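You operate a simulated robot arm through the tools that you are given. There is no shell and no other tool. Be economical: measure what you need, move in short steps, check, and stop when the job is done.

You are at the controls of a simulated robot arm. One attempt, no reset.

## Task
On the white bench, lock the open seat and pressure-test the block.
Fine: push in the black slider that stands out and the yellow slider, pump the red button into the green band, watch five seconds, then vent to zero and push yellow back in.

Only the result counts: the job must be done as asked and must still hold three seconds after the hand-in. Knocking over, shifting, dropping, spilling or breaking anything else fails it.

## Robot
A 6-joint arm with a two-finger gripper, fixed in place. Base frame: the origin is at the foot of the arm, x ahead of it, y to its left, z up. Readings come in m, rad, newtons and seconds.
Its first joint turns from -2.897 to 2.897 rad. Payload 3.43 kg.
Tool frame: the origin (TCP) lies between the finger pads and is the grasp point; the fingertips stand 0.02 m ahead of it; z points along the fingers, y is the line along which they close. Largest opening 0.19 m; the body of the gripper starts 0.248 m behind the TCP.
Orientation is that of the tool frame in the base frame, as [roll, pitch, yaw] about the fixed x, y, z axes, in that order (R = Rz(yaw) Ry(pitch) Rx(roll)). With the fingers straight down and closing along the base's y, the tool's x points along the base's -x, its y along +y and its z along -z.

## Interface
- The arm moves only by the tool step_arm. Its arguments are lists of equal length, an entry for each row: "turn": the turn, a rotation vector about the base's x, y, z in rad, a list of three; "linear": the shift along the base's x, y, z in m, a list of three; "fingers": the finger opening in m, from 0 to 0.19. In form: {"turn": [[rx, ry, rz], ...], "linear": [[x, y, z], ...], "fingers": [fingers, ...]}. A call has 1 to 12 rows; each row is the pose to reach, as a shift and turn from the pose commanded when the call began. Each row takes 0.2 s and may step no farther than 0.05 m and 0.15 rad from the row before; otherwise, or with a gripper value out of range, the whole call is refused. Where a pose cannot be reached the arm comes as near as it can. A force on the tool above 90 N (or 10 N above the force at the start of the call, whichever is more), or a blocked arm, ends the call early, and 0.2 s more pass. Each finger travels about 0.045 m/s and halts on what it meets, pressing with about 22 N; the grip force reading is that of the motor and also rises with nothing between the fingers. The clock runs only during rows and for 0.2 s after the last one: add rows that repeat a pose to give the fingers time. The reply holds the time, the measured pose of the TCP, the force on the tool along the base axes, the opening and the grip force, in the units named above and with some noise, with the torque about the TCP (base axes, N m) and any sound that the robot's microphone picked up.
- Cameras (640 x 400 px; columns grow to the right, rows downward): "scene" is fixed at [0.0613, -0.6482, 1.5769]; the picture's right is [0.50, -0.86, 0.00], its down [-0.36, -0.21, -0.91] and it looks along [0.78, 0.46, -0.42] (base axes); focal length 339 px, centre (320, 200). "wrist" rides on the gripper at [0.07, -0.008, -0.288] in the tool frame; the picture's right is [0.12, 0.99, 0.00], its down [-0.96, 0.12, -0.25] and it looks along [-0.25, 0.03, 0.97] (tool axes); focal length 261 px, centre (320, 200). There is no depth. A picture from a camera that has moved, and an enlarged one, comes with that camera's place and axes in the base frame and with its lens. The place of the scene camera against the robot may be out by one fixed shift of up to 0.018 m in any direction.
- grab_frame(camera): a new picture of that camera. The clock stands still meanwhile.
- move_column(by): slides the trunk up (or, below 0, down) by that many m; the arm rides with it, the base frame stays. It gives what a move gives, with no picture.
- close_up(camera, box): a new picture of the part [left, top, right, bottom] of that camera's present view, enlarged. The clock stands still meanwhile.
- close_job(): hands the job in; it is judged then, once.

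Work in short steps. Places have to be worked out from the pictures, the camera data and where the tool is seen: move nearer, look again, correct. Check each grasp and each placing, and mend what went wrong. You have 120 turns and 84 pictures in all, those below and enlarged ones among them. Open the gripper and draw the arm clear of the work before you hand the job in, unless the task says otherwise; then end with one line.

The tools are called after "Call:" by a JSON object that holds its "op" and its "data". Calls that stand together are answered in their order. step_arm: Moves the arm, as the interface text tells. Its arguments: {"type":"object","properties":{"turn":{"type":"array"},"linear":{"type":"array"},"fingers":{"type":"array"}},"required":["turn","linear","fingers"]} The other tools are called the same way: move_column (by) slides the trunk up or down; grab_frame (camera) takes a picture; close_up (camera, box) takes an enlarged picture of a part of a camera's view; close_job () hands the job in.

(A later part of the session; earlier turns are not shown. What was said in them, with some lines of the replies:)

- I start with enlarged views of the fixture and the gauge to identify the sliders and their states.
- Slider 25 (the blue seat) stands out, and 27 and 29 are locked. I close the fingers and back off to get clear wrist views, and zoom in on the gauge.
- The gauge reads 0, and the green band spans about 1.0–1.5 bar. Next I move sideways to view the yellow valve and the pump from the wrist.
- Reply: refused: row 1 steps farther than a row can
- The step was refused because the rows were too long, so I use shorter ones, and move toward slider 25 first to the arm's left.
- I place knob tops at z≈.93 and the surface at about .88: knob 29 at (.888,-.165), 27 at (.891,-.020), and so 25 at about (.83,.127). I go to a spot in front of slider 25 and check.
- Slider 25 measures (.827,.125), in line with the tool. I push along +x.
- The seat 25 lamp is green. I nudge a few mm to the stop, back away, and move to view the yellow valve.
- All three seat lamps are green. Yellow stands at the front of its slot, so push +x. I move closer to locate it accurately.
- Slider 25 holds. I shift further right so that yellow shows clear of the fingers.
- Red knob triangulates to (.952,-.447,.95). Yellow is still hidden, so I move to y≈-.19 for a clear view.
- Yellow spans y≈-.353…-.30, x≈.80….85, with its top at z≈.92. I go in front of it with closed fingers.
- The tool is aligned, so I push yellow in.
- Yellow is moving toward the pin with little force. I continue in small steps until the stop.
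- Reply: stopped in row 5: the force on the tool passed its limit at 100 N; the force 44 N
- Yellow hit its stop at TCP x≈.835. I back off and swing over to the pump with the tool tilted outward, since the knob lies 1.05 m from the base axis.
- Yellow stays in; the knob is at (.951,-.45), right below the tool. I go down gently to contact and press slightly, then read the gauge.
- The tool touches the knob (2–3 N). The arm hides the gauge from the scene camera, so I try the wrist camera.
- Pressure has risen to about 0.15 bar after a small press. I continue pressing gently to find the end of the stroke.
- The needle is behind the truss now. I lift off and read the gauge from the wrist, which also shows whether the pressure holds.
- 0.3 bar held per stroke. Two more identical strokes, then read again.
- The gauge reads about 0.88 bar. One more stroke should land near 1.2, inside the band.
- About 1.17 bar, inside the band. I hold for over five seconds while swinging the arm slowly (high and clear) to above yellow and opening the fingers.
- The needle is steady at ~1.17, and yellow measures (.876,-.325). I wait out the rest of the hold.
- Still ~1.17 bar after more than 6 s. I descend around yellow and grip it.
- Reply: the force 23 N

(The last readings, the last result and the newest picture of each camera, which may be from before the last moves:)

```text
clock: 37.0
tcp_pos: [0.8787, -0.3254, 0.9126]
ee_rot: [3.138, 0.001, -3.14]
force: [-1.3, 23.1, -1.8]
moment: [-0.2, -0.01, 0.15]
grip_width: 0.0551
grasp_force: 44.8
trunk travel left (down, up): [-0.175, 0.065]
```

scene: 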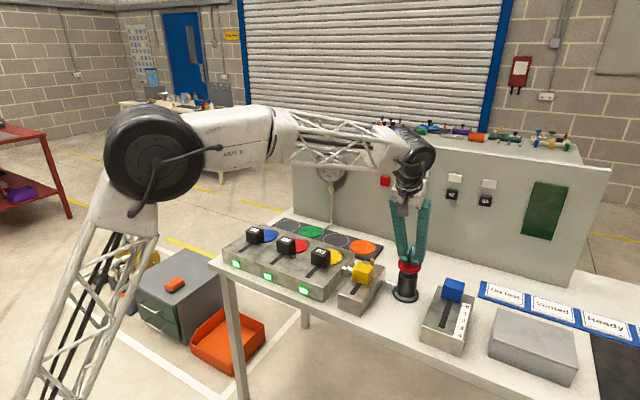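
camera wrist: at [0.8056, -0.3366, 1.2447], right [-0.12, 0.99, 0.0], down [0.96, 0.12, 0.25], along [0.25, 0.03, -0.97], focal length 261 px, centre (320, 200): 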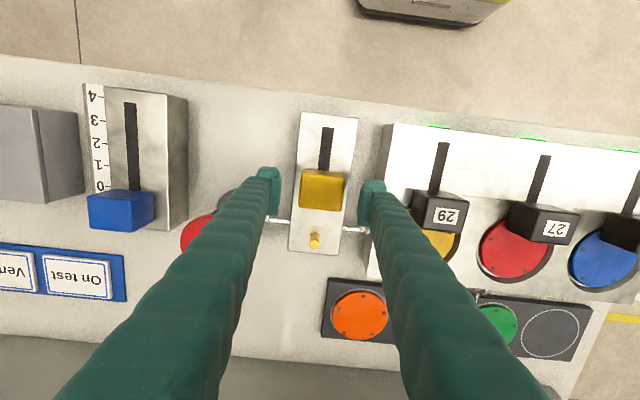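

Yellow is gripped (5.5 cm wide), with a side load showing it sits ~2 mm further +y. I correct that while pulling it out.

Call:
{"op": "step_arm", "data": {"turn": [[0, 0, 0], [0, 0, 0], [0, 0, 0], [0, 0, 0], [0, 0, 0], [0, 0, 0], [0, 0, 0]], "linear": [[0, 0.002, 0], [-0.01, 0.002, 0], [-0.02, 0.002, 0], [-0.03, 0.002, 0], [-0.04, 0.002, 0], [-0.05, 0.002, 0], [-0.055, 0.002, 0]], "fingers": [0.045, 0.045, 0.045, 0.045, 0.045, 0.045, 0.045]}}

Call:
{"op": "close_up", "data": {"camera": "scene", "box": [305, 140, 435, 300]}}

```text
clock: 38.6
tcp_pos: [0.8218, -0.3252, 0.9127]
ee_rot: [3.136, 0.0, -3.14]
force: [1.4, 8.6, -16.7]
moment: [-0.38, -0.62, -0.18]
grip_width: 0.0554
grasp_force: 44.8
trunk travel left (down, up): [-0.175, 0.065]
```

```text
2.50 times, centred on (370, 220) of scene
camera zoom: at [0.0613, -0.6482, 1.5769], right [0.5, -0.86, 0.0], down [-0.36, -0.21, -0.91], along [0.78, 0.46, -0.42], focal length 846 px, centre (195, 150)
```

zoom: 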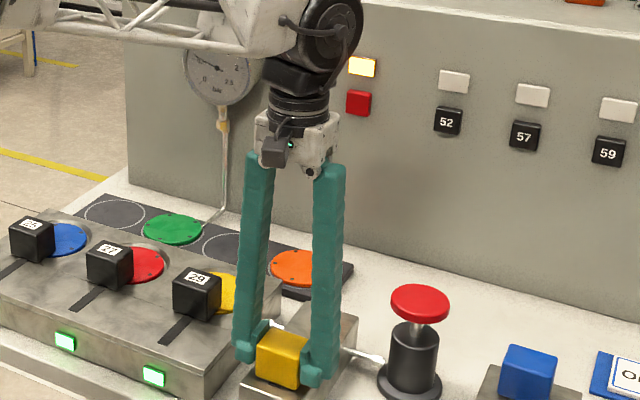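

Yellow is out and the needle is falling. I wait a moment and read the gauge closely.

Call:
{"op": "step_arm", "data": {"turn": [[0, 0, 0], [0, 0, 0], [0, 0, 0], [0, 0, 0], [0, 0, 0], [0, 0, 0], [0, 0, 0], [0, 0, 0]], "linear": [[0, 0, 0], [0, 0, 0], [0, 0, 0], [0, 0, 0], [0, 0, 0], [0, 0, 0], [0, 0, 0], [0, 0, 0]], "fingers": [0.045, 0.045, 0.045, 0.045, 0.045, 0.045, 0.045, 0.045]}}

Call:
{"op": "close_up", "data": {"camera": "scene", "box": [305, 140, 355, 190]}}

```text
clock: 40.4
tcp_pos: [0.8221, -0.3256, 0.9137]
ee_rot: [3.138, 0.001, -3.14]
force: [-2.0, 1.1, -25.7]
moment: [-0.28, 0.29, -0.11]
grip_width: 0.0551
grasp_force: 45.1
trunk travel left (down, up): [-0.175, 0.065]
```

```text
8.00 times, centred on (330, 165) of scene
camera zoom: at [0.0613, -0.6482, 1.5769], right [0.5, -0.86, 0.0], down [-0.36, -0.21, -0.91], along [0.78, 0.46, -0.42], focal length 2709 px, centre (240, 480)
```

zoom: 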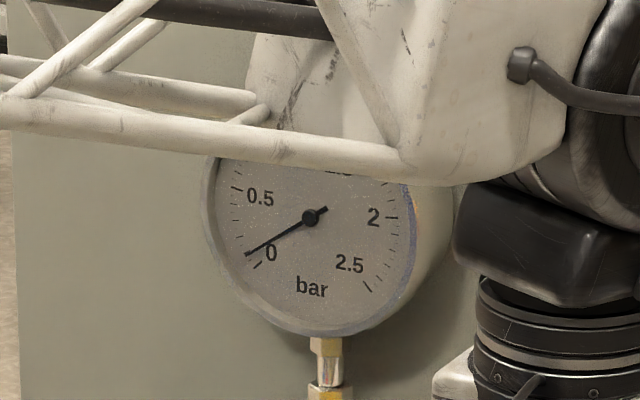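

The gauge is at ~0.08 and still falling. I wait longer.

Call:
{"op": "step_arm", "data": {"turn": [[0, 0, 0], [0, 0, 0], [0, 0, 0], [0, 0, 0], [0, 0, 0], [0, 0, 0], [0, 0, 0], [0, 0, 0], [0, 0, 0], [0, 0, 0], [0, 0, 0], [0, 0, 0]], "linear": [[0, 0, 0], [0, 0, 0], [0, 0, 0], [0, 0, 0], [0, 0, 0], [0, 0, 0], [0, 0, 0], [0, 0, 0], [0, 0, 0], [0, 0, 0], [0, 0, 0], [0, 0, 0]], "fingers": [0.05, 0.05, 0.05, 0.05, 0.05, 0.05, 0.05, 0.05, 0.05, 0.05, 0.05, 0.05]}}

Call:
{"op": "close_up", "data": {"camera": "scene", "box": [305, 140, 355, 190]}}

```text
clock: 43.0
tcp_pos: [0.8226, -0.3242, 0.9131]
ee_rot: [3.138, 0.001, -3.14]
force: [-0.1, -4.1, -22.9]
moment: [-0.23, 0.05, -0.11]
grip_width: 0.0549
grasp_force: 44.8
trunk travel left (down, up): [-0.175, 0.065]
```

```text
8.00 times, centred on (330, 165) of scene
camera zoom: at [0.0613, -0.6482, 1.5769], right [0.5, -0.86, 0.0], down [-0.36, -0.21, -0.91], along [0.78, 0.46, -0.42], focal length 2709 px, centre (240, 480)
```

zoom: 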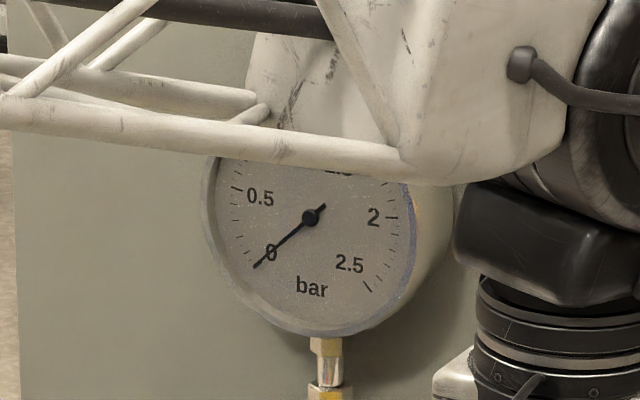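

Zero. I push yellow back in while it is gripped.

Call:
{"op": "step_arm", "data": {"turn": [[0, 0, 0], [0, 0, 0], [0, 0, 0], [0, 0, 0], [0, 0, 0], [0, 0, 0], [0, 0, 0]], "linear": [[0.01, 0, 0], [0.02, 0, 0], [0.03, 0, 0], [0.04, 0, 0], [0.05, 0, 0], [0.055, 0, 0], [0.059, 0, 0]], "fingers": [0.05, 0.05, 0.05, 0.05, 0.05, 0.05, 0.05]}}

Call:
{"op": "step_arm", "data": {"turn": [[0, 0, 0], [0, 0, 0], [0, 0, 0], [0, 0, 0], [0, 0, 0], [0, 0, 0], [0, 0, 0], [0, 0, 0]], "linear": [[0, 0, 0], [0, 0, 0], [0, 0, 0.02], [0, 0, 0.06], [0, 0, 0.1], [-0.04, 0, 0.12], [-0.08, 0, 0.14], [-0.12, 0, 0.16]], "fingers": [0.08, 0.09, 0.09, 0.09, 0.09, 0.09, 0.09, 0.09]}}

Call:
{"op": "close_up", "data": {"camera": "scene", "box": [210, 140, 450, 320]}}

Call:
{"op": "close_up", "data": {"camera": "scene", "box": [305, 140, 355, 190]}}

Call:
{"op": "grab_frame", "data": {"camera": "wrist"}}

```text
clock: 44.6
tcp_pos: [0.8785, -0.3252, 0.9143]
ee_rot: [3.137, -0.003, -3.141]
force: [-30.4, 1.1, -20.5]
moment: [-0.34, 0.23, 0.06]
grip_width: 0.0555
grasp_force: 44.7
trunk travel left (down, up): [-0.175, 0.065]
```

```text
clock: 46.4
tcp_pos: [0.7616, -0.3239, 1.074]
ee_rot: [3.138, 0.001, -3.14]
force: [-0.4, 0.3, -1.0]
moment: [0.03, 0.22, -0.01]
grip_width: 0.0902
grasp_force: 0.1
trunk travel left (down, up): [-0.175, 0.065]
```

```text
2.22 times, centred on (330, 230) of scene
camera zoom: at [0.0613, -0.6482, 1.5769], right [0.5, -0.86, 0.0], down [-0.36, -0.21, -0.91], along [0.78, 0.46, -0.42], focal length 752 px, centre (298, 133)
```

zoom: 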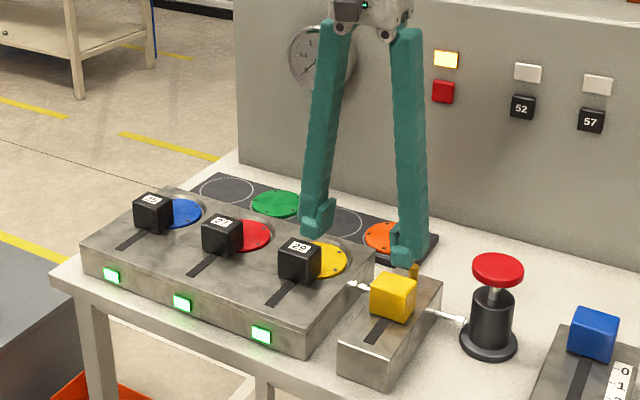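

```text
8.00 times, centred on (330, 165) of scene
camera zoom: at [0.0613, -0.6482, 1.5769], right [0.5, -0.86, 0.0], down [-0.36, -0.21, -0.91], along [0.78, 0.46, -0.42], focal length 2709 px, centre (240, 480)
```

zoom: 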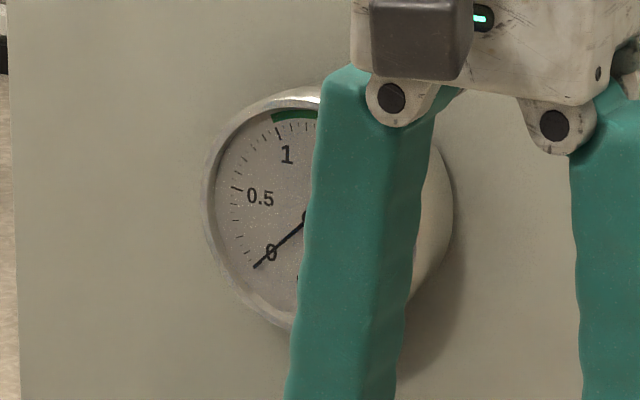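

```text
39 pictures are left
camera wrist: at [0.6911, -0.3339, 1.3626], right [-0.12, 0.99, 0.0], down [0.96, 0.12, 0.25], along [0.25, 0.03, -0.97], focal length 261 px, centre (320, 200)
```

wrist: 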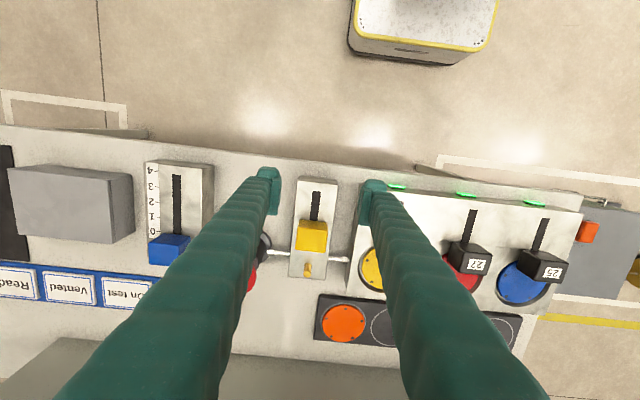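

All lamps are green and the gauge is at 0. I back off further and compare yellow closely with its earlier fully-in position.

Call:
{"op": "step_arm", "data": {"turn": [[0, 0, 0], [0, 0, 0], [0, 0, 0], [0, 0, 0]], "linear": [[-0.03, 0.01, 0.03], [-0.06, 0.02, 0.06], [-0.09, 0.03, 0.09], [-0.12, 0.04, 0.12]], "fingers": [0.09, 0.09, 0.09, 0.09]}}

Call:
{"op": "close_up", "data": {"camera": "scene", "box": [310, 180, 490, 320]}}

```text
clock: 47.4
tcp_pos: [0.641, -0.2843, 1.1962]
ee_rot: [3.138, 0.0, -3.139]
force: [0.4, 0.2, -0.6]
moment: [0.05, 0.19, -0.01]
grip_width: 0.0903
grasp_force: 0.2
trunk travel left (down, up): [-0.175, 0.065]
```

```text
2.86 times, centred on (400, 250) of scene
camera zoom: at [0.0613, -0.6482, 1.5769], right [0.5, -0.86, 0.0], down [-0.36, -0.21, -0.91], along [0.78, 0.46, -0.42], focal length 967 px, centre (91, 57)
```

zoom: 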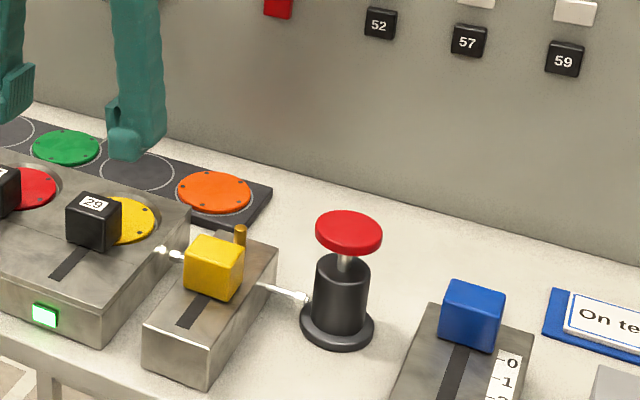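

Yellow matches its earlier fully-in position. A pale patch behind it looks new, so I zoom in on it.

Call:
{"op": "close_up", "data": {"camera": "scene", "box": [345, 235, 405, 285]}}

Call:
{"op": "grab_frame", "data": {"camera": "scene"}}

Call:
{"op": "grab_frame", "data": {"camera": "wrist"}}

```text
8.00 times, centred on (375, 260) of scene
camera zoom: at [0.0613, -0.6482, 1.5769], right [0.5, -0.86, 0.0], down [-0.36, -0.21, -0.91], along [0.78, 0.46, -0.42], focal length 2709 px, centre (-120, -280)
```

zoom: 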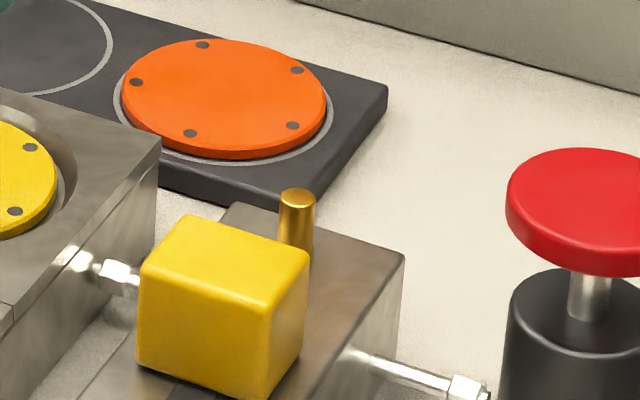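

```text
36 pictures are left
```

scene: 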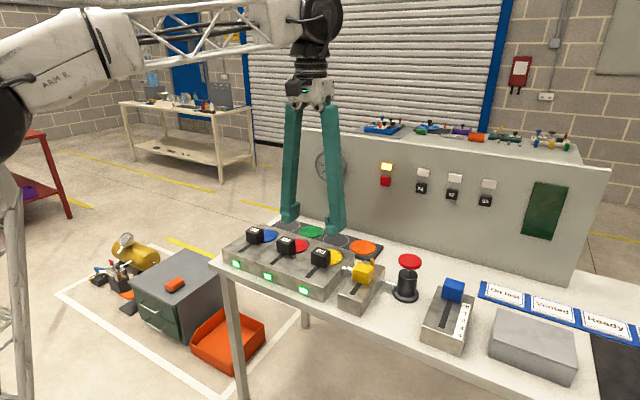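

```text
35 pictures are left
camera wrist: at [0.5707, -0.2935, 1.4842], right [-0.12, 0.99, 0.0], down [0.96, 0.12, 0.25], along [0.25, 0.03, -0.97], focal length 261 px, centre (320, 200)
```

wrist: 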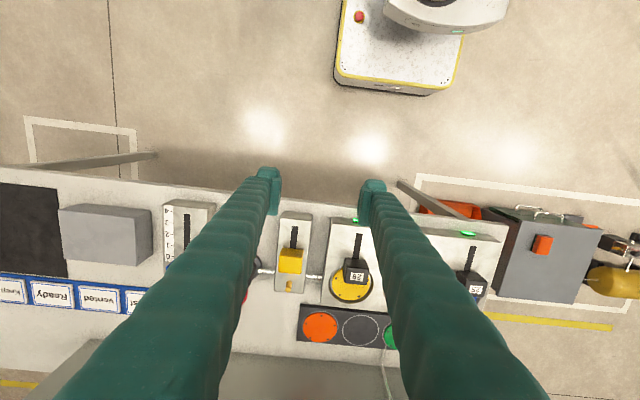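

It is only bare bench showing through. Everything is in order: three seat lamps green, yellow in, gauge at zero, arm clear and gripper open. I hand in.

Call:
{"op": "close_job", "data": {}}

```text
The job is handed in.
```

The job is handed in: I locked seat 25, pumped to about 1.17 bar (green band 1.0–1.5), watched it hold steady for over 6 s, vented to zero, and pushed yellow back in.
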